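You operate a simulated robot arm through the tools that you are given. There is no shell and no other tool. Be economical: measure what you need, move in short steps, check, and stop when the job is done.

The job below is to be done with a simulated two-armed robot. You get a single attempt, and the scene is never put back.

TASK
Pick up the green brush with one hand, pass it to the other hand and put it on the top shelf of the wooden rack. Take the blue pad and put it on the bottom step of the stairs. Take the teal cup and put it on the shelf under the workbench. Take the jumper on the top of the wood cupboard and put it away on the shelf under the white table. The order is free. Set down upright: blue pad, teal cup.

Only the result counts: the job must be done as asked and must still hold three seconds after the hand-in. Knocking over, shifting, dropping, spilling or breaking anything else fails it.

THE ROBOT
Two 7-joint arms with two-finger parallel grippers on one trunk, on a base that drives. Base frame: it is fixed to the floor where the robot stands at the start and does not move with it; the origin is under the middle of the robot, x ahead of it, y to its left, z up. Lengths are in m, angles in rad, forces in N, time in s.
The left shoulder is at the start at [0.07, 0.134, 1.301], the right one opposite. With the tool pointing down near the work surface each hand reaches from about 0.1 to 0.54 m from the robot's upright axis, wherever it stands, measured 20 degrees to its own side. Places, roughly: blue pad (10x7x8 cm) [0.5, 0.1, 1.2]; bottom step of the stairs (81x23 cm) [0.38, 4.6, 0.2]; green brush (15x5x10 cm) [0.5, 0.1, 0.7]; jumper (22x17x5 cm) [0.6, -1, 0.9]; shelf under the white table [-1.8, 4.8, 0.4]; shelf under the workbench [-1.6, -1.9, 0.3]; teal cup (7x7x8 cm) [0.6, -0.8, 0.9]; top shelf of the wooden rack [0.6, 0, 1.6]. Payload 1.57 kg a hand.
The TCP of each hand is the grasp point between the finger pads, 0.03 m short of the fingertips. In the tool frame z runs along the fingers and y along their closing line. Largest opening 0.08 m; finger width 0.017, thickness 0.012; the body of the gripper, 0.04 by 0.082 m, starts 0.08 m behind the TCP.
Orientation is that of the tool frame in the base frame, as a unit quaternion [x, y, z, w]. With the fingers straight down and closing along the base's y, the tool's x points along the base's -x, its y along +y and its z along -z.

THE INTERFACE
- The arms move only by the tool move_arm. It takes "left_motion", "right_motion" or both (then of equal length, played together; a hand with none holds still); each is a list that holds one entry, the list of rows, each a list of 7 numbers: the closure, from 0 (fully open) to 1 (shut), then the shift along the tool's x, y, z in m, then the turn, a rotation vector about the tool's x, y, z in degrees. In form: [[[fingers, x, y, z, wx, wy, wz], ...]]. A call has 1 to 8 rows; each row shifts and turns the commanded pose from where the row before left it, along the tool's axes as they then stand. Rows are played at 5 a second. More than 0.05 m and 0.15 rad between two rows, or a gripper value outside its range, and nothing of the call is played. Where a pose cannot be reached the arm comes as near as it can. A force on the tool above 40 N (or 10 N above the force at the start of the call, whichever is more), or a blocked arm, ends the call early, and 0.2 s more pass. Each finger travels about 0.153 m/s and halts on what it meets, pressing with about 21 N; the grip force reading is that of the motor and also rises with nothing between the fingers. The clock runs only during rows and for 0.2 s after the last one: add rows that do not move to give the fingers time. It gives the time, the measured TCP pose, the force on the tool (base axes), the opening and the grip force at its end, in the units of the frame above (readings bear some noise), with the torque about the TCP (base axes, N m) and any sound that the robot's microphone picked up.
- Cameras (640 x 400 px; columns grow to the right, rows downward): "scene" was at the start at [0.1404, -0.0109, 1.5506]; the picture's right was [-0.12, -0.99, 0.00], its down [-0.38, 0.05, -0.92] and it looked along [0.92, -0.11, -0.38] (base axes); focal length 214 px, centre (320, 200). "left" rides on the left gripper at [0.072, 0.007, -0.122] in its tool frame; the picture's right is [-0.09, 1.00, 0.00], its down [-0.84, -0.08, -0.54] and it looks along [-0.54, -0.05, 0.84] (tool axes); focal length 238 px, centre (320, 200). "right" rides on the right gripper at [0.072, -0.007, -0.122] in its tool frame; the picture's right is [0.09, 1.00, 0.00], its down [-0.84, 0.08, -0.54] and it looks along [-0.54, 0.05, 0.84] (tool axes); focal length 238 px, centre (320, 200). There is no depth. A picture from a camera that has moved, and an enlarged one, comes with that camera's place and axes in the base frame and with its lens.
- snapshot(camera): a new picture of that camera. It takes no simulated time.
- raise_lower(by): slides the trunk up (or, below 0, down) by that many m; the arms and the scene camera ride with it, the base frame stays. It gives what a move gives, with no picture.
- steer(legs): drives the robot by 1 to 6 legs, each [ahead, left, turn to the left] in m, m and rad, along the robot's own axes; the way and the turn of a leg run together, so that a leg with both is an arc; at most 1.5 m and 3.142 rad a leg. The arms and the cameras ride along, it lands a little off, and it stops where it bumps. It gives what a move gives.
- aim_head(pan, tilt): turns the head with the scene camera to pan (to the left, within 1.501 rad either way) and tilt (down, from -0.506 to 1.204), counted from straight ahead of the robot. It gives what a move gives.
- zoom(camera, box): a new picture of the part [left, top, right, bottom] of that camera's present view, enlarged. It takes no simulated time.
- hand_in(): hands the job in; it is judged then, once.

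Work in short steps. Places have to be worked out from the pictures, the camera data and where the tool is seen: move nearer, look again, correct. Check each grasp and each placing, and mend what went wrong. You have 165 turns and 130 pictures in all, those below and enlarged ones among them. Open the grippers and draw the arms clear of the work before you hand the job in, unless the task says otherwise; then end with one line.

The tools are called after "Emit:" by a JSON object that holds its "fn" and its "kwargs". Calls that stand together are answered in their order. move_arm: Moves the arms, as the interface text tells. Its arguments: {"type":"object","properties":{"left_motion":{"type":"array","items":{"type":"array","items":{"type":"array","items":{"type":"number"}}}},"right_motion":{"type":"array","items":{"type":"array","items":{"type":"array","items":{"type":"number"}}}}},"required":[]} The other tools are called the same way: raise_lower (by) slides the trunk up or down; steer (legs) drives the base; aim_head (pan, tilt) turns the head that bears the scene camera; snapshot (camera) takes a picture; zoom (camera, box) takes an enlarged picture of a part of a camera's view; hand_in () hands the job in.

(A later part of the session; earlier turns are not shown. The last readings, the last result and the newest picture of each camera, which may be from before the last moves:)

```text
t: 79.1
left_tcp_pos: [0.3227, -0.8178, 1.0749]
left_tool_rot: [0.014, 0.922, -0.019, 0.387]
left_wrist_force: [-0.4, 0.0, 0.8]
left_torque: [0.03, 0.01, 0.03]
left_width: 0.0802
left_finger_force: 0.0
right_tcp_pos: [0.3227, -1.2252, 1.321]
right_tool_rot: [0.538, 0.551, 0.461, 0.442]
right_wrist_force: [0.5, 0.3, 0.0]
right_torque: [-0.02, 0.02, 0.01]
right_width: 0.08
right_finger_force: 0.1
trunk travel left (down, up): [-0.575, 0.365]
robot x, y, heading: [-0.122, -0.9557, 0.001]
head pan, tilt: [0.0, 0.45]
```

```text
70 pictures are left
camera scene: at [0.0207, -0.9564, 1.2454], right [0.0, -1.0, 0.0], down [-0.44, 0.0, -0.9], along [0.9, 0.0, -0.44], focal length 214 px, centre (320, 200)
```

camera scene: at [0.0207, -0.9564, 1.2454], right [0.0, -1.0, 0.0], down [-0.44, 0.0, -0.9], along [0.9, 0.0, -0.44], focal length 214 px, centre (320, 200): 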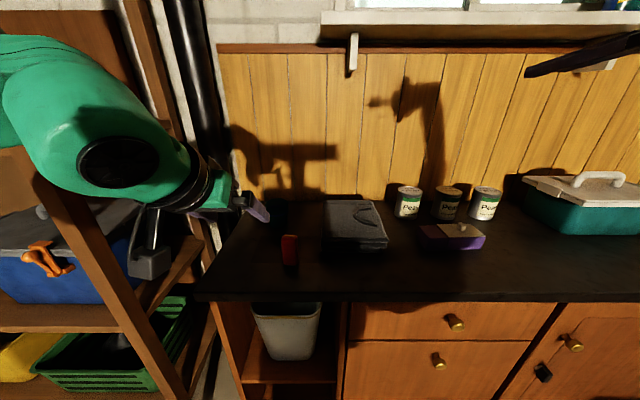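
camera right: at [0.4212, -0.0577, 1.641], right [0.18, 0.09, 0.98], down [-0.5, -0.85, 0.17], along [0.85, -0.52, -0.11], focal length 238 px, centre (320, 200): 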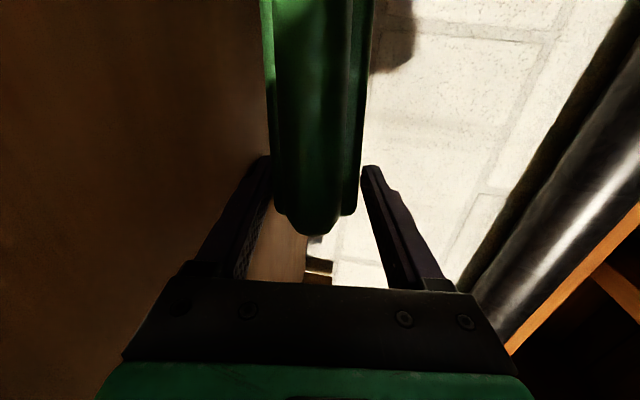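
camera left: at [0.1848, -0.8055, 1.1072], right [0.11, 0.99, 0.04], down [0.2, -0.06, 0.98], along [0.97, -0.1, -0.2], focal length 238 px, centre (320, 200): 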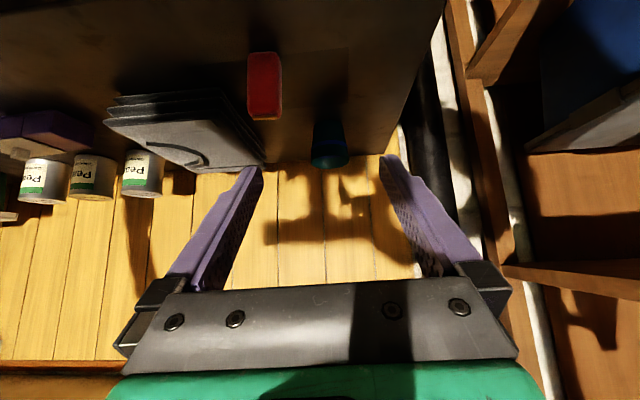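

The cup is at about (0.615, −0.83). I drive 0.12 m further and extend the left hand above it.

Emit:
{"fn": "steer", "kwargs": {"legs": [[0.12, 0, 0]]}}

Emit:
{"fn": "move_arm", "kwargs": {"left_motion": [[[0, -0.02, -0.006, 0.02, 0, 0, 0], [0, -0.015, -0.006, 0.025, 0, 0, 0], [0, -0.01, 0, 0.03, 0, 0, 0], [0, 0, 0, 0, 0, 0, 0]]]}}

Emit:
{"fn": "snapshot", "kwargs": {"camera": "left"}}

Emit:
{"fn": "snapshot", "kwargs": {"camera": "scene"}}

```text
t: 80.3
left_tcp_pos: [0.4394, -0.8186, 1.073]
left_tool_rot: [0.016, 0.921, -0.02, 0.389]
left_wrist_force: [-0.5, 0.2, -0.3]
left_torque: [-0.01, 0.0, 0.03]
left_width: 0.0797
left_finger_force: 0.1
right_tcp_pos: [0.4373, -1.2253, 1.3216]
right_tool_rot: [0.537, 0.55, 0.461, 0.443]
right_wrist_force: [-0.8, -0.1, -0.3]
right_torque: [-0.01, 0.02, 0.01]
right_width: 0.08
right_finger_force: 0.0
trunk travel left (down, up): [-0.575, 0.365]
robot x, y, heading: [-0.0021, -0.9557, 0.001]
head pan, tilt: [0.0, 0.45]
```

```text
t: 81.3
left_tcp_pos: [0.5244, -0.8347, 1.0538]
left_tool_rot: [0.016, 0.921, -0.019, 0.388]
left_wrist_force: [-0.4, 0.5, 0.4]
left_torque: [-0.01, 0.02, 0.02]
left_width: 0.0802
left_finger_force: 0.0
right_tcp_pos: [0.4365, -1.226, 1.3216]
right_tool_rot: [0.537, 0.55, 0.461, 0.442]
right_wrist_force: [0.0, 0.1, -0.6]
right_torque: [0.02, -0.02, -0.02]
right_width: 0.0802
right_finger_force: 0.0
trunk travel left (down, up): [-0.575, 0.365]
robot x, y, heading: [-0.0009, -0.9577, 0.003]
head pan, tilt: [0.0, 0.45]
```

```text
69 pictures are left
camera left: at [0.3852, -0.8229, 1.0879], right [0.11, 0.99, 0.04], down [0.19, -0.06, 0.98], along [0.98, -0.1, -0.2], focal length 238 px, centre (320, 200)
```

left: 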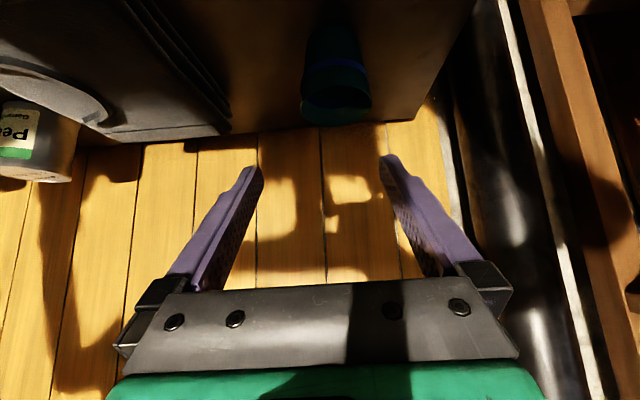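

```text
68 pictures are left
camera scene: at [0.1363, -0.957, 1.2456], right [0.0, -1.0, 0.0], down [-0.43, 0.0, -0.9], along [0.9, 0.0, -0.43], focal length 214 px, centre (320, 200)
```

scene: 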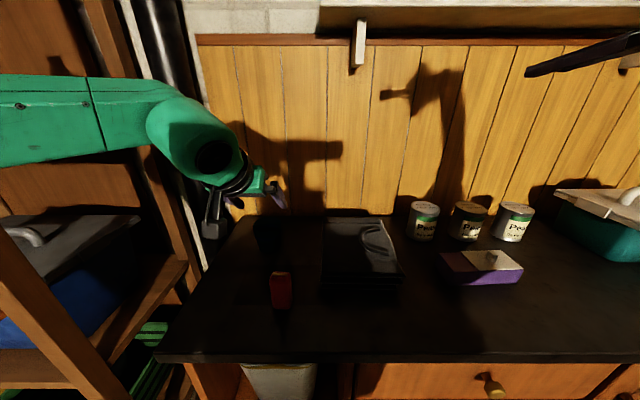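

Cup centre ≈(0.62, −0.826), rim z≈0.945. I approach partway along the tool and re-check the centring, since the margin is 5 mm.

Emit:
{"fn": "move_arm", "kwargs": {"left_motion": [[[0, 0.017, 0.009, 0.025, 0, 0, 0], [0, 0.018, 0, 0.03, 0, 0, 0], [0, 0, 0, 0.03, 0, 0, 0], [0, 0, 0, 0, 0, 0, 0]]]}}

Emit:
{"fn": "snapshot", "kwargs": {"camera": "left"}}

```text
t: 82.3
left_tcp_pos: [0.561, -0.8301, 0.9685]
left_tool_rot: [0.016, 0.921, -0.019, 0.388]
left_wrist_force: [-0.6, -0.9, -0.2]
left_torque: [0.0, -0.01, 0.04]
left_width: 0.0803
left_finger_force: 0.0
right_tcp_pos: [0.4374, -1.2253, 1.3203]
right_tool_rot: [0.537, 0.55, 0.461, 0.443]
right_wrist_force: [0.5, 0.2, -0.5]
right_torque: [-0.02, -0.01, -0.02]
right_width: 0.0801
right_finger_force: 0.1
trunk travel left (down, up): [-0.575, 0.365]
robot x, y, heading: [-0.0023, -0.9585, 0.005]
head pan, tilt: [0.0, 0.45]
```

```text
67 pictures are left
camera left: at [0.422, -0.817, 1.0022], right [0.11, 0.99, 0.04], down [0.19, -0.06, 0.98], along [0.98, -0.1, -0.2], focal length 238 px, centre (320, 200)
```

left: 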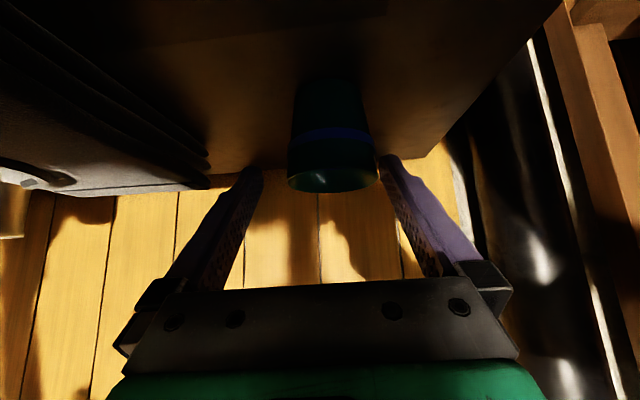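

Need +0.010 m in y for centring. I shift and advance the remaining 0.08 m in small steps.

Emit:
{"fn": "move_arm", "kwargs": {"left_motion": [[[0, 0, 0.01, 0, 0, 0, 0], [0, 0, 0, 0.02, 0, 0, 0], [0, 0, 0, 0.02, 0, 0, 0], [0, 0, 0, 0, 0, 0, 0]]]}}

Emit:
{"fn": "zoom", "kwargs": {"camera": "left", "box": [200, 50, 440, 250]}}

```text
t: 83.3
left_tcp_pos: [0.5892, -0.8212, 0.9413]
left_tool_rot: [0.016, 0.921, -0.019, 0.388]
left_wrist_force: [0.6, 0.1, -0.9]
left_torque: [0.01, 0.0, 0.0]
left_width: 0.0801
left_finger_force: 0.0
right_tcp_pos: [0.4366, -1.2263, 1.3212]
right_tool_rot: [0.537, 0.551, 0.46, 0.443]
right_wrist_force: [-0.8, 0.7, -0.4]
right_torque: [0.03, 0.0, 0.0]
right_width: 0.08
right_finger_force: 0.1
trunk travel left (down, up): [-0.575, 0.365]
robot x, y, heading: [-0.0002, -0.9563, 0.004]
head pan, tilt: [0.0, 0.45]
```

```text
2.00 times, centred on (320, 150) of left
camera zoom: at [0.4506, -0.8094, 0.9747], right [0.11, 0.99, 0.04], down [0.19, -0.06, 0.98], along [0.98, -0.1, -0.2], focal length 477 px, centre (320, 300)
```

zoom: 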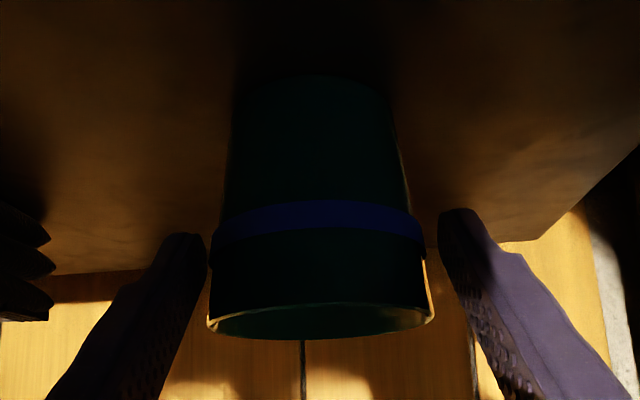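

The cup sits centred between the tips. I advance the last 0.042 m.

Emit:
{"fn": "move_arm", "kwargs": {"left_motion": [[[0, 0, 0.001, 0.014, 0, 0, 0], [0, 0, 0.001, 0.014, 0, 0, 0], [0, 0, 0, 0.014, 0, 0, 0], [0, 0, 0, 0, 0, 0, 0]]]}}

Emit:
{"fn": "zoom", "kwargs": {"camera": "left", "box": [160, 50, 480, 300]}}

```text
t: 84.3
left_tcp_pos: [0.6206, -0.8217, 0.9119]
left_tool_rot: [0.015, 0.922, -0.019, 0.388]
left_wrist_force: [0.3, 0.4, 0.2]
left_torque: [0.0, 0.02, -0.03]
left_width: 0.0799
left_finger_force: 0.1
right_tcp_pos: [0.4369, -1.2255, 1.3214]
right_tool_rot: [0.537, 0.549, 0.462, 0.443]
right_wrist_force: [-0.5, 0.4, -0.1]
right_torque: [0.0, -0.02, -0.02]
right_width: 0.0799
right_finger_force: 0.0
trunk travel left (down, up): [-0.575, 0.365]
robot x, y, heading: [-0.003, -0.9578, -0.0]
head pan, tilt: [0.0, 0.45]
```

```text
1.60 times, centred on (320, 175) of left
camera zoom: at [0.482, -0.8095, 0.9448], right [0.11, 0.99, 0.04], down [0.19, -0.06, 0.98], along [0.97, -0.1, -0.2], focal length 381 px, centre (320, 240)
```

zoom: 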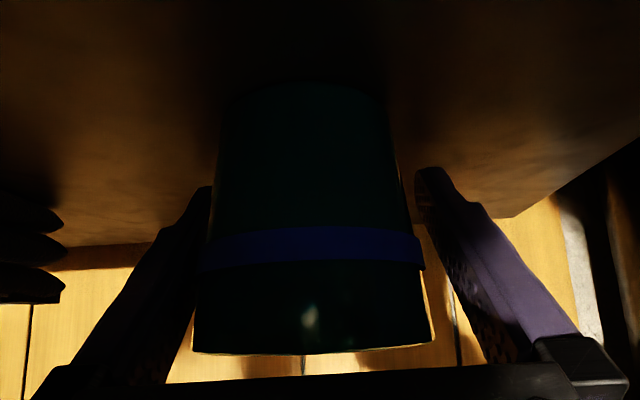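

The cup is between the fingers. I close gently and lift straight up.

Emit:
{"fn": "move_arm", "kwargs": {"left_motion": [[[0.15, 0, 0, 0, 0, 0, 0], [0.4, 0, 0, 0, 0, 0, 0], [1, 0, 0, 0, 0, 0, 0], [1, 0, 0, 0, 0, 0, 0]]]}}

Emit:
{"fn": "move_arm", "kwargs": {"left_motion": [[[1, -0.02, 0, -0.02, 0, 0, 0], [1, -0.025, 0, -0.025, 0, 0, 0], [1, -0.025, 0, -0.025, 0, 0, 0], [1, 0, 0, 0, 0, 0, 0]]]}}

Emit:
{"fn": "snapshot", "kwargs": {"camera": "left"}}

```text
t: 85.3
left_tcp_pos: [0.6212, -0.821, 0.9113]
left_tool_rot: [0.017, 0.922, -0.02, 0.387]
left_wrist_force: [-0.4, -0.4, -0.1]
left_torque: [-0.01, -0.03, 0.0]
left_width: 0.0624
left_finger_force: 21.1
right_tcp_pos: [0.4375, -1.225, 1.3214]
right_tool_rot: [0.537, 0.55, 0.461, 0.443]
right_wrist_force: [-0.1, 0.5, 0.5]
right_torque: [0.07, 0.01, 0.0]
right_width: 0.0802
right_finger_force: 0.0
trunk travel left (down, up): [-0.575, 0.365]
robot x, y, heading: [-0.0031, -0.9568, -0.004]
head pan, tilt: [0.0, 0.45]
```

```text
t: 86.3
left_tcp_pos: [0.6199, -0.819, 1.0118]
left_tool_rot: [0.016, 0.922, -0.019, 0.386]
left_wrist_force: [0.9, 0.0, 0.0]
left_torque: [-0.02, -0.03, 0.0]
left_width: 0.062
left_finger_force: 20.9
right_tcp_pos: [0.438, -1.2253, 1.3214]
right_tool_rot: [0.537, 0.551, 0.46, 0.443]
right_wrist_force: [0.0, 0.0, 0.9]
right_torque: [-0.01, 0.0, 0.04]
right_width: 0.0797
right_finger_force: 0.0
trunk travel left (down, up): [-0.575, 0.365]
robot x, y, heading: [-0.0031, -0.9541, 0.0]
head pan, tilt: [0.0, 0.45]
```

```text
64 pictures are left
camera left: at [0.4807, -0.8071, 1.0451], right [0.11, 0.99, 0.04], down [0.2, -0.06, 0.98], along [0.97, -0.1, -0.2], focal length 238 px, centre (320, 200)
```

left: 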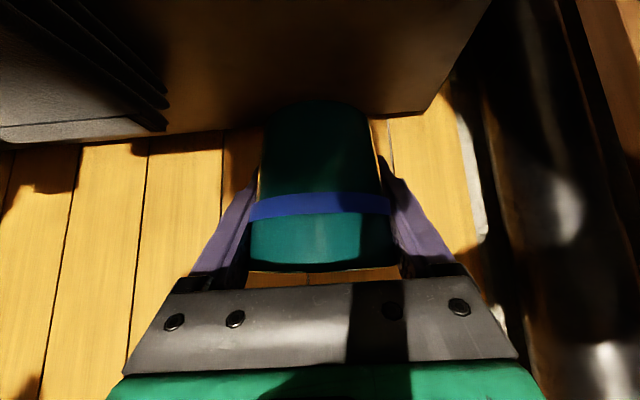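

Cup secured (0.062 wide). Now I look closely at the jumper to plan its grasp with the right hand.

Emit:
{"fn": "zoom", "kwargs": {"camera": "scene", "box": [260, 190, 440, 310]}}

```text
3.33 times, centred on (350, 250) of scene
camera zoom: at [0.1375, -0.9569, 1.2454], right [0.0, -1.0, 0.0], down [-0.44, 0.0, -0.9], along [0.9, 0.0, -0.44], focal length 715 px, centre (220, 33)
```

zoom: 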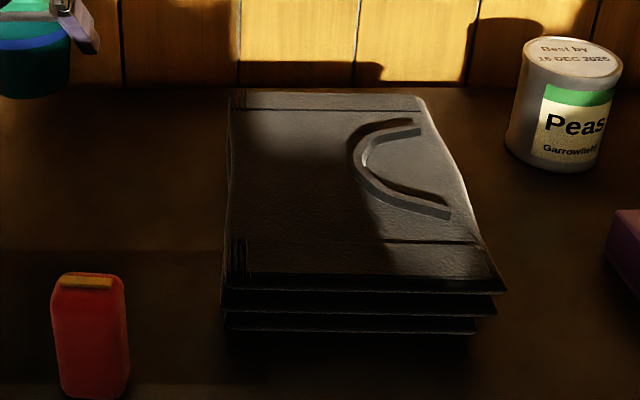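

The jumper is a stiff-looking folded stack; I'll have to draw it over the counter's edge later with a free left hand. First the cup: back off, raise the hand clear, and look toward the workbench.

Emit:
{"fn": "steer", "kwargs": {"legs": [[-0.6, 0, 0]]}}

Emit:
{"fn": "aim_head", "kwargs": {"pan": -1.4, "tilt": 0.4}}

Emit:
{"fn": "snapshot", "kwargs": {"camera": "scene"}}

```text
t: 89.7
left_tcp_pos: [0.0208, -0.8217, 1.0109]
left_tool_rot: [0.02, 0.921, -0.022, 0.388]
left_wrist_force: [0.0, 0.1, -0.4]
left_torque: [-0.02, -0.01, -0.01]
left_width: 0.0621
left_finger_force: 21.3
right_tcp_pos: [-0.1628, -1.2279, 1.3207]
right_tool_rot: [0.541, 0.547, 0.458, 0.445]
right_wrist_force: [0.1, 0.2, 0.7]
right_torque: [-0.01, -0.01, -0.03]
right_width: 0.0801
right_finger_force: 0.0
trunk travel left (down, up): [-0.575, 0.365]
robot x, y, heading: [-0.5986, -0.9545, -0.011]
head pan, tilt: [0.0, 0.45]
```

```text
t: 91.2
left_tcp_pos: [0.0232, -0.823, 1.0106]
left_tool_rot: [0.021, 0.922, -0.022, 0.387]
left_wrist_force: [0.0, -1.2, -0.7]
left_torque: [-0.02, -0.02, 0.0]
left_width: 0.062
left_finger_force: 20.8
right_tcp_pos: [-0.1632, -1.2277, 1.3216]
right_tool_rot: [0.541, 0.548, 0.458, 0.445]
right_wrist_force: [-1.0, 0.2, 0.4]
right_torque: [0.02, 0.01, 0.0]
right_width: 0.08
right_finger_force: 0.0
trunk travel left (down, up): [-0.575, 0.365]
robot x, y, heading: [-0.5988, -0.9559, -0.006]
head pan, tilt: [-1.4, 0.4]
```

```text
62 pictures are left
camera scene: at [-0.5378, -1.046, 1.2501], right [-0.99, -0.16, 0.0], down [-0.06, 0.38, -0.92], along [0.15, -0.91, -0.39], focal length 214 px, centre (320, 200)
```

scene: 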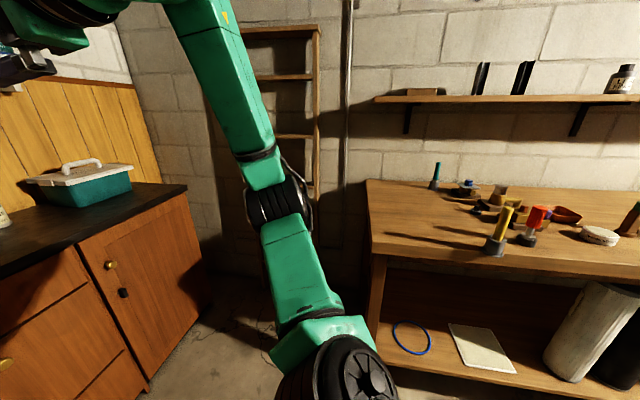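

The bench front is at y≈−1.65; its shelf carries a ring, paper and rolls. I turn right 90° to face it and look frontally.

Emit:
{"fn": "steer", "kwargs": {"legs": [[0, 0, -1.571]]}}

Emit:
{"fn": "aim_head", "kwargs": {"pan": -0.6, "tilt": 0.5}}

Emit:
{"fn": "snapshot", "kwargs": {"camera": "scene"}}

```text
t: 95.4
left_tcp_pos: [-0.4627, -1.5759, 1.0108]
left_tool_rot: [0.663, 0.641, -0.287, 0.261]
left_wrist_force: [-0.6, -1.1, -0.8]
left_torque: [-0.01, -0.01, -0.01]
left_width: 0.062
left_finger_force: 21.0
right_tcp_pos: [-0.8699, -1.395, 1.3216]
right_tool_rot: [0.77, 0.009, 0.014, 0.638]
right_wrist_force: [-1.0, -0.9, 0.2]
right_torque: [-0.04, -0.02, 0.0]
right_width: 0.08
right_finger_force: 0.0
trunk travel left (down, up): [-0.575, 0.365]
robot x, y, heading: [-0.6009, -0.9544, -1.572]
head pan, tilt: [-1.4, 0.4]
```

```text
t: 96.5
left_tcp_pos: [-0.4626, -1.5761, 1.0122]
left_tool_rot: [0.662, 0.641, -0.287, 0.261]
left_wrist_force: [0.6, 0.6, -0.3]
left_torque: [0.0, -0.01, 0.01]
left_width: 0.0619
left_finger_force: 20.4
right_tcp_pos: [-0.8704, -1.3945, 1.3217]
right_tool_rot: [0.77, 0.008, 0.013, 0.638]
right_wrist_force: [0.2, 0.1, 0.3]
right_torque: [0.01, 0.02, 0.0]
right_width: 0.0801
right_finger_force: 0.1
trunk travel left (down, up): [-0.575, 0.365]
robot x, y, heading: [-0.603, -0.954, -1.574]
head pan, tilt: [-0.6, 0.499]
```

```text
61 pictures are left
camera scene: at [-0.6546, -1.0794, 1.241], right [-0.82, 0.57, 0.0], down [0.27, 0.39, -0.88], along [-0.5, -0.72, -0.48], focal length 214 px, centre (320, 200)
```

scene: 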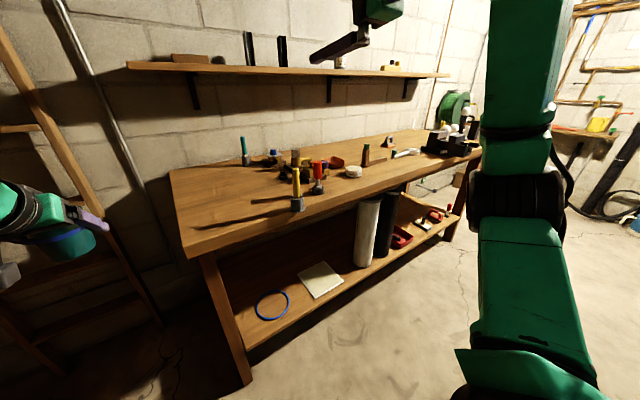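

A free gap lies on the shelf between the paper and the white cylinder, about (−1.30, −1.76). I strafe there, pull the right hand in, and lower the trunk while still in front of the bench.

Emit:
{"fn": "steer", "kwargs": {"legs": [[-0.12, 0, 0], [0, -0.835, 0]]}}

Emit:
{"fn": "move_arm", "kwargs": {"right_motion": [[[0, 0, 0, -0.04, 0, 0, 0], [0, 0, 0, -0.04, 0, 0, 0], [0, 0, 0, 0, 0, 0, 0]]]}}

Emit:
{"fn": "raise_lower", "kwargs": {"by": -0.56}}

Emit:
{"fn": "aim_head", "kwargs": {"pan": 0.1, "tilt": 0.3}}

Emit:
{"fn": "snapshot", "kwargs": {"camera": "scene"}}

```text
t: 101.8
left_tcp_pos: [-1.2708, -1.4633, 1.0101]
left_tool_rot: [0.655, 0.649, -0.284, 0.264]
left_wrist_force: [-1.1, -0.8, -0.1]
left_torque: [0.04, 0.0, -0.01]
left_width: 0.0616
left_finger_force: 21.2
right_tcp_pos: [-1.6821, -1.2915, 1.3218]
right_tool_rot: [0.768, 0.017, 0.021, 0.639]
right_wrist_force: [0.9, -0.4, -0.5]
right_torque: [-0.01, 0.02, 0.04]
right_width: 0.0802
right_finger_force: 0.1
trunk travel left (down, up): [-0.575, 0.365]
robot x, y, heading: [-1.4261, -0.8457, -1.547]
head pan, tilt: [-0.6, 0.499]
```

```text
t: 102.6
left_tcp_pos: [-1.27, -1.4639, 1.0105]
left_tool_rot: [0.654, 0.649, -0.284, 0.264]
left_wrist_force: [0.2, 0.0, -0.8]
left_torque: [0.0, -0.01, -0.02]
left_width: 0.0617
left_finger_force: 20.9
right_tcp_pos: [-1.6883, -1.2141, 1.3365]
right_tool_rot: [0.769, 0.018, 0.02, 0.639]
right_wrist_force: [-0.6, 0.2, -0.1]
right_torque: [-0.03, -0.03, -0.03]
right_width: 0.0799
right_finger_force: 0.0
trunk travel left (down, up): [-0.575, 0.365]
robot x, y, heading: [-1.4248, -0.8479, -1.544]
head pan, tilt: [-0.6, 0.499]
```

```text
refused: -0.56 is not a number from -0.4 to 0.4
```

```text
t: 103.7
left_tcp_pos: [-1.2706, -1.4622, 1.0108]
left_tool_rot: [0.655, 0.649, -0.285, 0.264]
left_wrist_force: [0.6, 0.1, 0.5]
left_torque: [-0.02, -0.01, 0.02]
left_width: 0.0616
left_finger_force: 21.1
right_tcp_pos: [-1.6881, -1.2128, 1.3359]
right_tool_rot: [0.769, 0.019, 0.021, 0.639]
right_wrist_force: [-0.9, -0.1, -0.5]
right_torque: [0.0, 0.03, 0.0]
right_width: 0.08
right_finger_force: 0.1
trunk travel left (down, up): [-0.575, 0.365]
robot x, y, heading: [-1.424, -0.8451, -1.547]
head pan, tilt: [0.099, 0.3]
```

```text
60 pictures are left
camera scene: at [-1.4142, -0.9874, 1.2593], right [-0.99, -0.12, 0.0], down [-0.04, 0.29, -0.96], along [0.12, -0.95, -0.3], focal length 214 px, centre (320, 200)
```

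scene: 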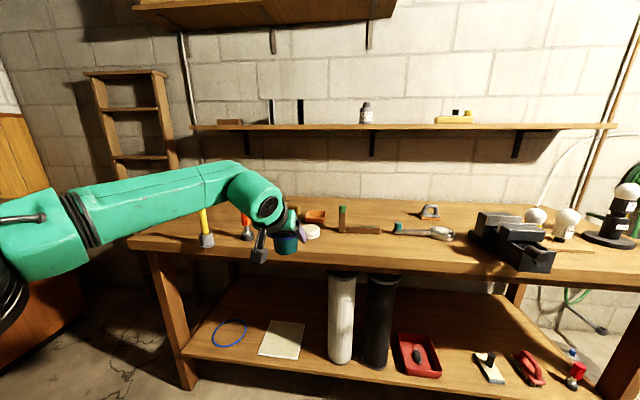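

Refused (limit 0.4 per call); the view is good though. The gap centre is x≈−1.28, y≈−1.74. I lower in two goes.

Emit:
{"fn": "raise_lower", "kwargs": {"by": -0.4}}

Emit:
{"fn": "raise_lower", "kwargs": {"by": -0.16}}

Emit:
{"fn": "snapshot", "kwargs": {"camera": "scene"}}

Emit:
{"fn": "snapshot", "kwargs": {"camera": "left"}}

```text
t: 107.5
left_tcp_pos: [-1.2707, -1.4634, 0.6108]
left_tool_rot: [0.655, 0.649, -0.284, 0.263]
left_wrist_force: [-0.8, 1.0, -0.6]
left_torque: [0.01, 0.0, 0.02]
left_width: 0.0621
left_finger_force: 20.5
right_tcp_pos: [-1.6884, -1.2131, 0.9358]
right_tool_rot: [0.769, 0.018, 0.021, 0.639]
right_wrist_force: [-0.2, 0.0, -0.9]
right_torque: [0.0, 0.01, -0.01]
right_width: 0.08
right_finger_force: 0.1
trunk travel left (down, up): [-0.175, 0.765]
robot x, y, heading: [-1.4281, -0.8483, -1.543]
head pan, tilt: [0.099, 0.3]
```

```text
t: 109.3
left_tcp_pos: [-1.2709, -1.4641, 0.4523]
left_tool_rot: [0.655, 0.648, -0.285, 0.263]
left_wrist_force: [0.2, -0.1, -0.5]
left_torque: [0.02, 0.01, 0.01]
left_width: 0.0618
left_finger_force: 20.9
right_tcp_pos: [-1.6882, -1.2119, 0.776]
right_tool_rot: [0.769, 0.019, 0.021, 0.638]
right_wrist_force: [0.3, 0.1, -1.0]
right_torque: [-0.01, -0.02, -0.03]
right_width: 0.0799
right_finger_force: 0.1
trunk travel left (down, up): [-0.015, 0.925]
robot x, y, heading: [-1.426, -0.8428, -1.546]
head pan, tilt: [0.099, 0.3]
```

```text
59 pictures are left
camera scene: at [-1.4141, -0.9872, 0.6994], right [-0.99, -0.12, 0.0], down [-0.04, 0.29, -0.96], along [0.12, -0.95, -0.3], focal length 214 px, centre (320, 200)
```

scene: 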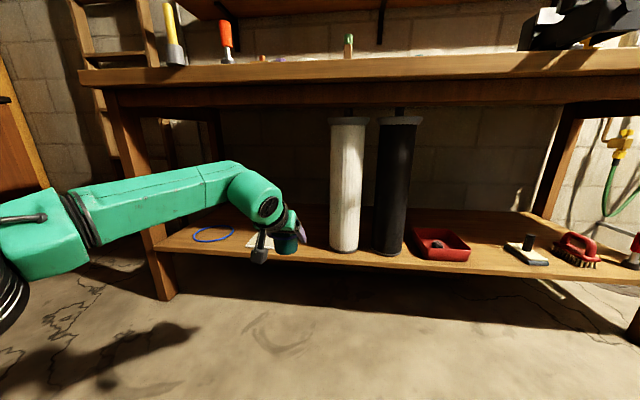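

```text
58 pictures are left
camera left: at [-1.2625, -1.3272, 0.4849], right [1.0, -0.08, 0.04], down [-0.06, -0.2, 0.98], along [-0.07, -0.98, -0.2], focal length 238 px, centre (320, 200)
```

left: 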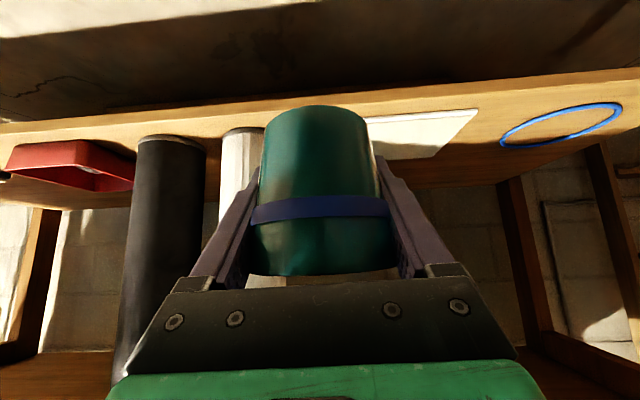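

The gap runs from x≈−1.217 (paper) to −1.37 (cylinder). I shift the hand 0.022 m toward the cylinder and drive 0.28 m in at this height.

Emit:
{"fn": "move_arm", "kwargs": {"left_motion": [[[1, 0, -0.022, 0, 0, 0, 0], [1, 0, 0, 0, 0, 0, 0]]]}}

Emit:
{"fn": "steer", "kwargs": {"legs": [[0.28, 0, 0]]}}

Emit:
{"fn": "snapshot", "kwargs": {"camera": "left"}}

Emit:
{"fn": "zoom", "kwargs": {"camera": "scene", "box": [150, 100, 470, 300]}}

```text
t: 109.9
left_tcp_pos: [-1.2936, -1.462, 0.4524]
left_tool_rot: [0.654, 0.649, -0.284, 0.264]
left_wrist_force: [-0.1, -1.0, -0.9]
left_torque: [0.0, 0.0, 0.03]
left_width: 0.0618
left_finger_force: 20.8
right_tcp_pos: [-1.689, -1.2125, 0.7762]
right_tool_rot: [0.769, 0.018, 0.02, 0.639]
right_wrist_force: [0.6, -0.1, 0.3]
right_torque: [-0.02, 0.02, -0.03]
right_width: 0.0797
right_finger_force: 0.0
trunk travel left (down, up): [-0.015, 0.925]
robot x, y, heading: [-1.4237, -0.8473, -1.547]
head pan, tilt: [0.099, 0.3]
```

```text
t: 111.9
left_tcp_pos: [-1.2875, -1.7415, 0.4516]
left_tool_rot: [0.654, 0.649, -0.284, 0.265]
left_wrist_force: [0.6, -0.5, -0.1]
left_torque: [-0.01, 0.02, 0.02]
left_width: 0.0618
left_finger_force: 21.1
right_tcp_pos: [-1.6805, -1.4909, 0.7758]
right_tool_rot: [0.769, 0.017, 0.021, 0.638]
right_wrist_force: [0.4, 0.6, 0.7]
right_torque: [-0.01, 0.0, -0.01]
right_width: 0.08
right_finger_force: 0.1
trunk travel left (down, up): [-0.015, 0.925]
robot x, y, heading: [-1.4153, -1.1236, -1.543]
head pan, tilt: [0.099, 0.3]
```

```text
57 pictures are left
camera left: at [-1.2782, -1.6058, 0.4853], right [1.0, -0.08, 0.04], down [-0.06, -0.2, 0.98], along [-0.07, -0.98, -0.2], focal length 238 px, centre (320, 200)
```

left: 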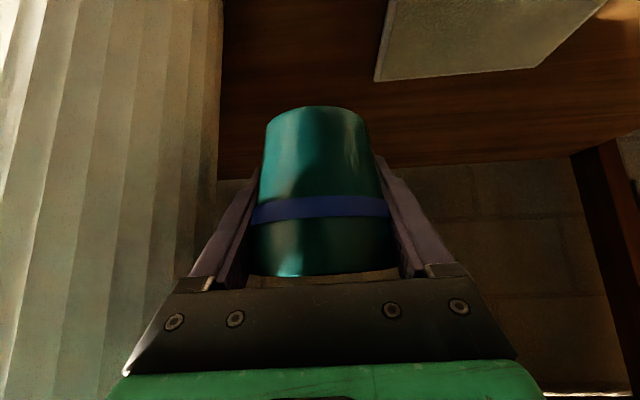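

```text
2.00 times, centred on (310, 200) of scene
camera zoom: at [-1.407, -1.2661, 0.6994], right [-0.99, -0.12, 0.0], down [-0.04, 0.29, -0.96], along [0.12, -0.95, -0.3], focal length 429 px, centre (340, 200)
```

zoom: 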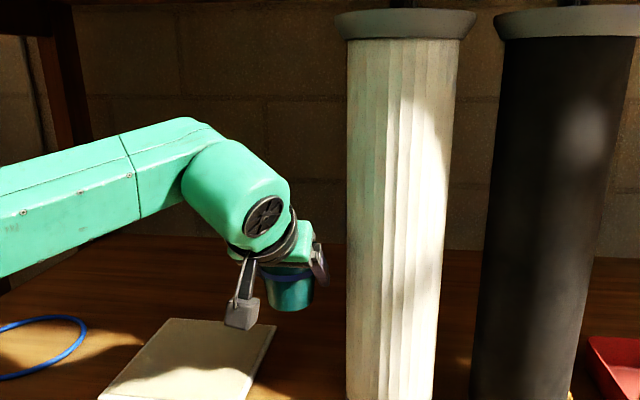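

The cylinder is close to the outer finger; I shift 0.017 m away from it, then lower 0.09 m.

Emit:
{"fn": "move_arm", "kwargs": {"left_motion": [[[1, 0, 0.017, 0, 0, 0, 0], [1, 0.0176, 0, 0.0176, 0, 0, 0], [1, 0.0176, 0, 0.0176, 0, 0, 0], [1, 0.0176, 0, 0.0176, 0, 0, 0], [1, 0.009, 0, 0.009, 0, 0, 0], [1, 0, 0, 0, 0, 0, 0]]]}}

Emit:
{"fn": "zoom", "kwargs": {"camera": "scene", "box": [200, 150, 400, 300]}}

```text
t: 113.3
left_tcp_pos: [-1.2715, -1.7432, 0.3627]
left_tool_rot: [0.655, 0.649, -0.285, 0.263]
left_wrist_force: [-0.5, 0.0, 0.4]
left_torque: [0.02, -0.02, -0.01]
left_width: 0.0617
left_finger_force: 21.2
right_tcp_pos: [-1.6804, -1.4928, 0.7773]
right_tool_rot: [0.769, 0.018, 0.021, 0.638]
right_wrist_force: [-1.1, -0.4, 0.7]
right_torque: [-0.03, -0.01, -0.03]
right_width: 0.0802
right_finger_force: 0.2
trunk travel left (down, up): [-0.015, 0.925]
robot x, y, heading: [-1.4149, -1.1227, -1.551]
head pan, tilt: [0.099, 0.3]
```

```text
2.67 times, centred on (300, 225) of scene
camera zoom: at [-1.407, -1.2661, 0.6994], right [-0.99, -0.12, 0.0], down [-0.04, 0.29, -0.96], along [0.12, -0.95, -0.3], focal length 572 px, centre (373, 133)
```

zoom: 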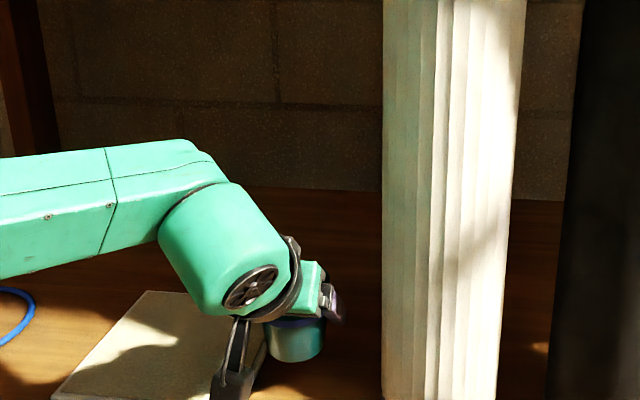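

Cup bottom is about 1 cm above the shelf. I lower in 3 mm steps, watching the vertical force.

Emit:
{"fn": "move_arm", "kwargs": {"left_motion": [[[1, 0.002, 0, 0.002, 0, 0, 0], [1, 0.002, 0, 0.002, 0, 0, 0], [1, 0.002, 0, 0.002, 0, 0, 0], [1, 0, 0, 0, 0, 0, 0]]]}}

```text
t: 114.3
left_tcp_pos: [-1.2715, -1.743, 0.3554]
left_tool_rot: [0.655, 0.649, -0.284, 0.264]
left_wrist_force: [-0.4, -0.9, 0.0]
left_torque: [-0.01, -0.01, 0.0]
left_width: 0.0616
left_finger_force: 20.8
right_tcp_pos: [-1.6824, -1.4913, 0.7761]
right_tool_rot: [0.769, 0.018, 0.022, 0.638]
right_wrist_force: [0.1, 0.1, -0.2]
right_torque: [-0.01, 0.03, 0.04]
right_width: 0.08
right_finger_force: 0.0
trunk travel left (down, up): [-0.015, 0.925]
robot x, y, heading: [-1.4181, -1.1222, -1.545]
head pan, tilt: [0.099, 0.3]
```

No contact yet; I continue down in 3 mm steps.

Emit:
{"fn": "move_arm", "kwargs": {"left_motion": [[[1, 0.002, 0, 0.002, 0, 0, 0], [1, 0.002, 0, 0.002, 0, 0, 0], [1, 0.002, 0, 0.002, 0, 0, 0], [1, 0.002, 0, 0.002, 0, 0, 0], [1, 0, 0, 0, 0, 0, 0]]]}}

```text
t: 115.5
left_tcp_pos: [-1.2727, -1.7426, 0.3441]
left_tool_rot: [0.654, 0.648, -0.285, 0.265]
left_wrist_force: [-0.3, 0.3, 1.1]
left_torque: [0.0, -0.02, 0.02]
left_width: 0.0615
left_finger_force: 21.3
right_tcp_pos: [-1.6822, -1.4922, 0.7758]
right_tool_rot: [0.769, 0.018, 0.021, 0.638]
right_wrist_force: [-0.7, -0.6, -0.2]
right_torque: [-0.01, -0.01, -0.01]
right_width: 0.0803
right_finger_force: 0.1
trunk travel left (down, up): [-0.015, 0.925]
robot x, y, heading: [-1.4174, -1.1248, -1.546]
head pan, tilt: [0.099, 0.3]
```

Still little force; a picture and a few more small steps.

Emit:
{"fn": "move_arm", "kwargs": {"left_motion": [[[1, 0.002, 0, 0.002, 0, 0, 0], [1, 0.002, 0, 0.002, 0, 0, 0], [1, 0, 0, 0, 0, 0, 0]]]}}

Emit:
{"fn": "zoom", "kwargs": {"camera": "scene", "box": [250, 200, 350, 300]}}

```text
t: 116.3
left_tcp_pos: [-1.273, -1.7431, 0.3386]
left_tool_rot: [0.655, 0.649, -0.285, 0.264]
left_wrist_force: [-0.6, 0.1, -0.3]
left_torque: [0.01, 0.01, -0.03]
left_width: 0.0616
left_finger_force: 20.6
right_tcp_pos: [-1.6817, -1.4912, 0.7764]
right_tool_rot: [0.769, 0.017, 0.021, 0.638]
right_wrist_force: [-0.4, -1.1, 0.5]
right_torque: [0.01, -0.04, 0.0]
right_width: 0.0797
right_finger_force: 0.0
trunk travel left (down, up): [-0.015, 0.925]
robot x, y, heading: [-1.4182, -1.125, -1.548]
head pan, tilt: [0.099, 0.3]
```

```text
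4.00 times, centred on (300, 250) of scene
camera zoom: at [-1.407, -1.2661, 0.6994], right [-0.99, -0.12, 0.0], down [-0.04, 0.29, -0.96], along [0.12, -0.95, -0.3], focal length 858 px, centre (400, 0)
```

zoom: 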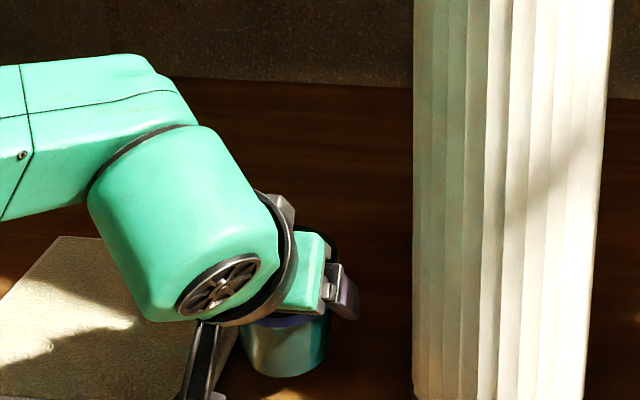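

Still no contact; I keep lowering with checks.

Emit:
{"fn": "move_arm", "kwargs": {"left_motion": [[[1, 0.002, 0, 0.002, 0, 0, 0], [1, 0.002, 0, 0.002, 0, 0, 0], [1, 0.002, 0, 0.002, 0, 0, 0], [1, 0, 0, 0, 0, 0, 0]]]}}

```text
t: 117.3
left_tcp_pos: [-1.2723, -1.744, 0.3305]
left_tool_rot: [0.654, 0.65, -0.283, 0.264]
left_wrist_force: [0.0, -1.0, 0.4]
left_torque: [-0.05, -0.03, -0.02]
left_width: 0.0615
left_finger_force: 21.2
right_tcp_pos: [-1.6806, -1.491, 0.7767]
right_tool_rot: [0.769, 0.018, 0.02, 0.638]
right_wrist_force: [0.0, 0.0, -0.4]
right_torque: [-0.02, 0.02, -0.01]
right_width: 0.0798
right_finger_force: 0.1
trunk travel left (down, up): [-0.015, 0.925]
robot x, y, heading: [-1.4129, -1.1191, -1.551]
head pan, tilt: [0.099, 0.3]
```

Emit:
{"fn": "move_arm", "kwargs": {"left_motion": [[[1, 0.002, 0, 0.002, 0, 0, 0], [1, 0.002, 0, 0.002, 0, 0, 0], [1, 0.002, 0, 0.002, 0, 0, 0], [1, 0, 0, 0, 0, 0, 0]]]}}

Emit:
{"fn": "snapshot", "kwargs": {"camera": "left"}}

```text
t: 118.3
left_tcp_pos: [-1.2724, -1.7431, 0.3215]
left_tool_rot: [0.655, 0.649, -0.283, 0.263]
left_wrist_force: [0.8, -0.1, -0.2]
left_torque: [0.05, 0.0, 0.0]
left_width: 0.0614
left_finger_force: 21.0
right_tcp_pos: [-1.6806, -1.4908, 0.7765]
right_tool_rot: [0.769, 0.018, 0.021, 0.639]
right_wrist_force: [-1.2, -1.2, -0.1]
right_torque: [0.0, -0.01, -0.01]
right_width: 0.0799
right_finger_force: 0.1
trunk travel left (down, up): [-0.015, 0.925]
robot x, y, heading: [-1.4159, -1.127, -1.542]
head pan, tilt: [0.099, 0.3]
```

```text
53 pictures are left
camera left: at [-1.2646, -1.6077, 0.355], right [1.0, -0.08, 0.04], down [-0.06, -0.2, 0.98], along [-0.07, -0.98, -0.2], focal length 238 px, centre (320, 200)
```

left: 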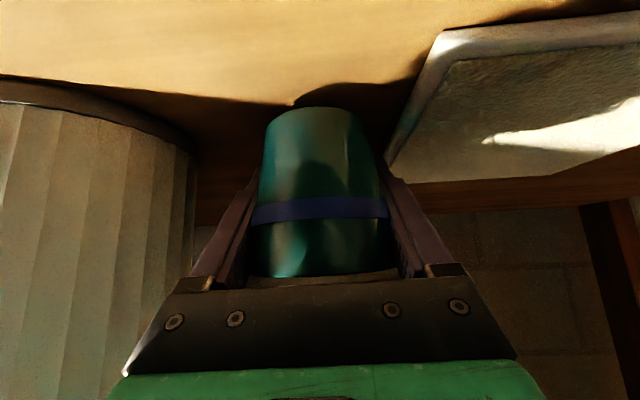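

The shadow meets the cup, so contact is near. Continue in small steps.

Emit:
{"fn": "move_arm", "kwargs": {"left_motion": [[[1, 0.002, 0, 0.002, 0, 0, 0], [1, 0.002, 0, 0.002, 0, 0, 0], [1, 0, 0, 0, 0, 0, 0]]]}}

Emit:
{"fn": "move_arm", "kwargs": {"left_motion": [[[1, 0.002, 0, 0.002, 0, 0, 0], [1, 0.002, 0, 0.002, 0, 0, 0], [1, 0, 0, 0, 0, 0, 0]]]}}

```text
t: 119.1
left_tcp_pos: [-1.2729, -1.744, 0.3164]
left_tool_rot: [0.654, 0.649, -0.284, 0.265]
left_wrist_force: [0.7, 0.1, 0.0]
left_torque: [0.0, 0.03, 0.01]
left_width: 0.0616
left_finger_force: 20.8
right_tcp_pos: [-1.6804, -1.4912, 0.7773]
right_tool_rot: [0.769, 0.018, 0.021, 0.639]
right_wrist_force: [0.6, 0.8, -0.8]
right_torque: [0.01, 0.01, 0.01]
right_width: 0.0801
right_finger_force: 0.1
trunk travel left (down, up): [-0.015, 0.925]
robot x, y, heading: [-1.4196, -1.1253, -1.542]
head pan, tilt: [0.099, 0.3]
```

```text
t: 119.9
left_tcp_pos: [-1.2729, -1.7438, 0.3107]
left_tool_rot: [0.654, 0.649, -0.284, 0.265]
left_wrist_force: [-0.5, 1.4, -1.2]
left_torque: [-0.03, -0.03, 0.0]
left_width: 0.0615
left_finger_force: 20.7
right_tcp_pos: [-1.6809, -1.4912, 0.7754]
right_tool_rot: [0.769, 0.018, 0.02, 0.638]
right_wrist_force: [0.0, 0.2, -0.6]
right_torque: [-0.06, -0.02, 0.02]
right_width: 0.08
right_finger_force: 0.1
trunk travel left (down, up): [-0.015, 0.925]
robot x, y, heading: [-1.42, -1.1205, -1.547]
head pan, tilt: [0.099, 0.3]
```

Emit:
{"fn": "zoom", "kwargs": {"camera": "left", "box": [200, 40, 440, 190]}}

```text
2.67 times, centred on (320, 115) of left
camera zoom: at [-1.2649, -1.6079, 0.344], right [1.0, -0.08, 0.04], down [-0.06, -0.2, 0.98], along [-0.07, -0.98, -0.2], focal length 636 px, centre (320, 427)
```

zoom: 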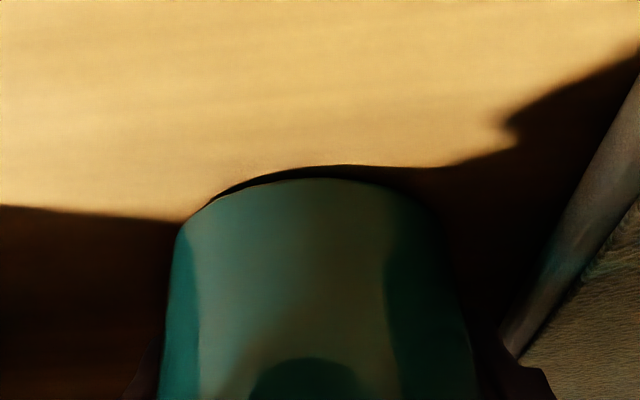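

Just a thin shadow gap remains. A few more 2 mm steps.

Emit:
{"fn": "move_arm", "kwargs": {"left_motion": [[[1, 0.0015, 0, 0.0015, 0, 0, 0], [1, 0.0015, 0, 0.0015, 0, 0, 0], [1, 0, 0, 0, 0, 0, 0]]]}}

Emit:
{"fn": "move_arm", "kwargs": {"left_motion": [[[1, 0.0015, 0, 0.0015, 0, 0, 0], [1, 0.0015, 0, 0.0015, 0, 0, 0], [1, 0, 0, 0, 0, 0, 0]]]}}

```text
t: 120.7
left_tcp_pos: [-1.2735, -1.7445, 0.3095]
left_tool_rot: [0.654, 0.648, -0.286, 0.265]
left_wrist_force: [-2.6, -0.2, 12.3]
left_torque: [0.21, -0.18, 0.06]
left_width: 0.0613
left_finger_force: 21.0
right_tcp_pos: [-1.6818, -1.4907, 0.7774]
right_tool_rot: [0.768, 0.018, 0.02, 0.64]
right_wrist_force: [0.5, -1.1, -0.1]
right_torque: [-0.01, -0.04, -0.03]
right_width: 0.0798
right_finger_force: 0.1
trunk travel left (down, up): [-0.015, 0.925]
robot x, y, heading: [-1.4192, -1.1209, -1.548]
head pan, tilt: [0.099, 0.3]
```

```text
t: 121.5
left_tcp_pos: [-1.2737, -1.7433, 0.3077]
left_tool_rot: [0.654, 0.647, -0.288, 0.267]
left_wrist_force: [-1.0, -2.7, 26.2]
left_torque: [-0.15, -0.58, -0.13]
left_width: 0.0613
left_finger_force: 20.9
right_tcp_pos: [-1.6817, -1.4876, 0.7786]
right_tool_rot: [0.768, 0.017, 0.022, 0.64]
right_wrist_force: [-0.3, 0.2, -0.5]
right_torque: [0.0, -0.05, -0.03]
right_width: 0.08
right_finger_force: 0.0
trunk travel left (down, up): [-0.015, 0.925]
robot x, y, heading: [-1.4162, -1.1187, -1.543]
head pan, tilt: [0.099, 0.3]
```

Contact (≈26 N). I relieve 2 mm and open the left hand gradually.

Emit:
{"fn": "move_arm", "kwargs": {"left_motion": [[[1, -0.002, 0, -0.002, 0, 0, 0], [0.2, 0, 0, 0, 0, 0, 0], [0.1, 0, 0, 0, 0, 0, 0], [0.08, 0, 0, 0, 0, 0, 0]]]}}

Emit:
{"fn": "snapshot", "kwargs": {"camera": "left"}}

```text
t: 122.5
left_tcp_pos: [-1.275, -1.7436, 0.3076]
left_tool_rot: [0.654, 0.648, -0.286, 0.266]
left_wrist_force: [-8.5, -8.1, 19.1]
left_torque: [-0.49, -0.45, -0.59]
left_width: 0.0658
left_finger_force: 0.1
right_tcp_pos: [-1.6822, -1.4888, 0.7776]
right_tool_rot: [0.768, 0.018, 0.021, 0.64]
right_wrist_force: [-0.2, -0.9, 0.5]
right_torque: [-0.02, 0.0, 0.03]
right_width: 0.0801
right_finger_force: 0.0
trunk travel left (down, up): [-0.015, 0.925]
robot x, y, heading: [-1.4156, -1.1236, -1.55]
head pan, tilt: [0.099, 0.3]
```

```text
51 pictures are left
camera left: at [-1.266, -1.607, 0.3405], right [1.0, -0.09, 0.04], down [-0.06, -0.19, 0.98], along [-0.08, -0.98, -0.2], focal length 238 px, centre (320, 200)
```

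left: 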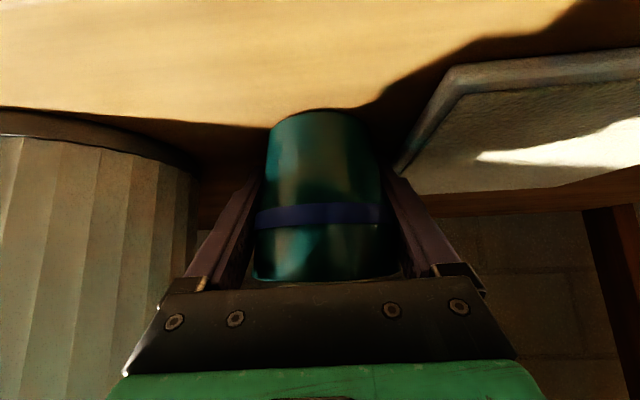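

The right finger presses on the slab's edge beside the cup. I raise the hand slightly so that it clears the slab, then open more.

Emit:
{"fn": "move_arm", "kwargs": {"left_motion": [[[0.18, -0.004, 0, -0.004, 0, 0, 0], [0.16, 0, 0, 0, 0, 0, 0], [0.12, 0, 0, 0, 0, 0, 0]]]}}

Emit:
{"fn": "snapshot", "kwargs": {"camera": "left"}}

```text
t: 123.3
left_tcp_pos: [-1.2721, -1.7421, 0.3089]
left_tool_rot: [0.654, 0.65, -0.283, 0.264]
left_wrist_force: [0.5, 0.2, -0.5]
left_torque: [0.0, -0.01, 0.01]
left_width: 0.0703
left_finger_force: 0.0
right_tcp_pos: [-1.6817, -1.4913, 0.7768]
right_tool_rot: [0.769, 0.019, 0.022, 0.638]
right_wrist_force: [0.0, -0.8, 0.5]
right_torque: [0.0, 0.04, -0.01]
right_width: 0.08
right_finger_force: 0.0
trunk travel left (down, up): [-0.015, 0.925]
robot x, y, heading: [-1.4182, -1.1195, -1.548]
head pan, tilt: [0.099, 0.3]
```

```text
50 pictures are left
camera left: at [-1.2637, -1.6067, 0.3434], right [1.0, -0.08, 0.04], down [-0.06, -0.2, 0.98], along [-0.07, -0.98, -0.2], focal length 238 px, centre (320, 200)
```

left: 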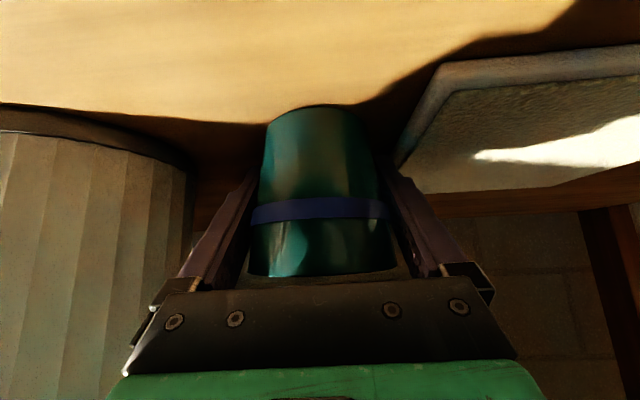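

Free now. I retract slightly, open fully, then withdraw along the tool axis.

Emit:
{"fn": "move_arm", "kwargs": {"left_motion": [[[0.12, 0, 0, -0.006, 0, 0, 0], [0.0, 0, 0, 0, 0, 0, 0], [0, 0, 0, 0, 0, 0, 0], [0, 0, 0, -0.015, 0, 0, 0], [0, 0, 0, -0.015, 0, 0, 0], [0, 0, 0, 0, 0, 0, 0]]]}}

Emit:
{"fn": "snapshot", "kwargs": {"camera": "left"}}

```text
t: 124.7
left_tcp_pos: [-1.2724, -1.7171, 0.3353]
left_tool_rot: [0.655, 0.649, -0.284, 0.264]
left_wrist_force: [-0.5, 0.5, -0.1]
left_torque: [-0.03, 0.02, 0.0]
left_width: 0.0801
left_finger_force: 0.1
right_tcp_pos: [-1.681, -1.4916, 0.7766]
right_tool_rot: [0.769, 0.018, 0.021, 0.638]
right_wrist_force: [0.5, 0.4, 0.7]
right_torque: [0.01, 0.01, 0.02]
right_width: 0.08
right_finger_force: 0.0
trunk travel left (down, up): [-0.015, 0.925]
robot x, y, heading: [-1.4173, -1.1222, -1.542]
head pan, tilt: [0.099, 0.3]
```

```text
49 pictures are left
camera left: at [-1.2634, -1.5819, 0.3692], right [1.0, -0.08, 0.04], down [-0.06, -0.2, 0.98], along [-0.07, -0.98, -0.2], focal length 238 px, centre (320, 200)
```

left: 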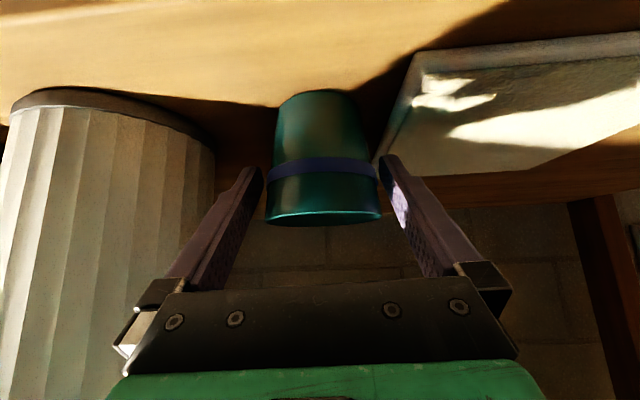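

The cup stands upright and stays behind. I withdraw fully and drive back from the bench.

Emit:
{"fn": "move_arm", "kwargs": {"left_motion": [[[0, 0, 0, -0.03, 0, 0, 0], [0, 0, 0, -0.04, 0, 0, 0], [0, 0, 0, 0, 0, 0, 0]]]}}

Emit:
{"fn": "steer", "kwargs": {"legs": [[-0.4, 0, 0]]}}

Emit:
{"fn": "zoom", "kwargs": {"camera": "scene", "box": [160, 100, 480, 300]}}

```text
t: 125.5
left_tcp_pos: [-1.2688, -1.6674, 0.3842]
left_tool_rot: [0.654, 0.648, -0.285, 0.265]
left_wrist_force: [0.5, 0.7, 0.5]
left_torque: [-0.02, 0.01, 0.01]
left_width: 0.0802
left_finger_force: 0.1
right_tcp_pos: [-1.6808, -1.4917, 0.7759]
right_tool_rot: [0.769, 0.018, 0.021, 0.638]
right_wrist_force: [0.3, -0.1, 0.4]
right_torque: [0.01, 0.03, -0.01]
right_width: 0.0799
right_finger_force: 0.0
trunk travel left (down, up): [-0.015, 0.925]
robot x, y, heading: [-1.4181, -1.1237, -1.548]
head pan, tilt: [0.099, 0.3]
```

```text
t: 127.9
left_tcp_pos: [-1.2819, -1.2726, 0.3836]
left_tool_rot: [0.657, 0.646, -0.285, 0.263]
left_wrist_force: [0.3, 1.1, -0.1]
left_torque: [-0.01, 0.02, -0.01]
left_width: 0.08
left_finger_force: 0.0
right_tcp_pos: [-1.6926, -1.0916, 0.7761]
right_tool_rot: [0.769, 0.015, 0.018, 0.638]
right_wrist_force: [-0.3, 0.7, -0.5]
right_torque: [0.01, 0.01, 0.03]
right_width: 0.0801
right_finger_force: 0.0
trunk travel left (down, up): [-0.015, 0.925]
robot x, y, heading: [-1.4252, -0.7272, -1.55]
head pan, tilt: [0.099, 0.3]
```

```text
2.00 times, centred on (320, 200) of scene
camera zoom: at [-1.4166, -0.8692, 0.6994], right [-0.99, -0.11, 0.0], down [-0.03, 0.29, -0.96], along [0.11, -0.95, -0.3], focal length 429 px, centre (320, 200)
```

zoom: 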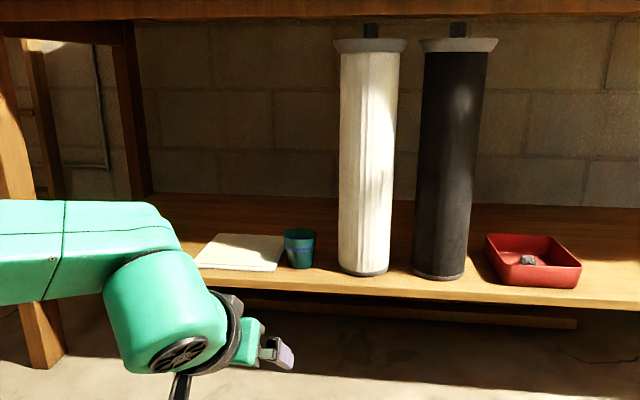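

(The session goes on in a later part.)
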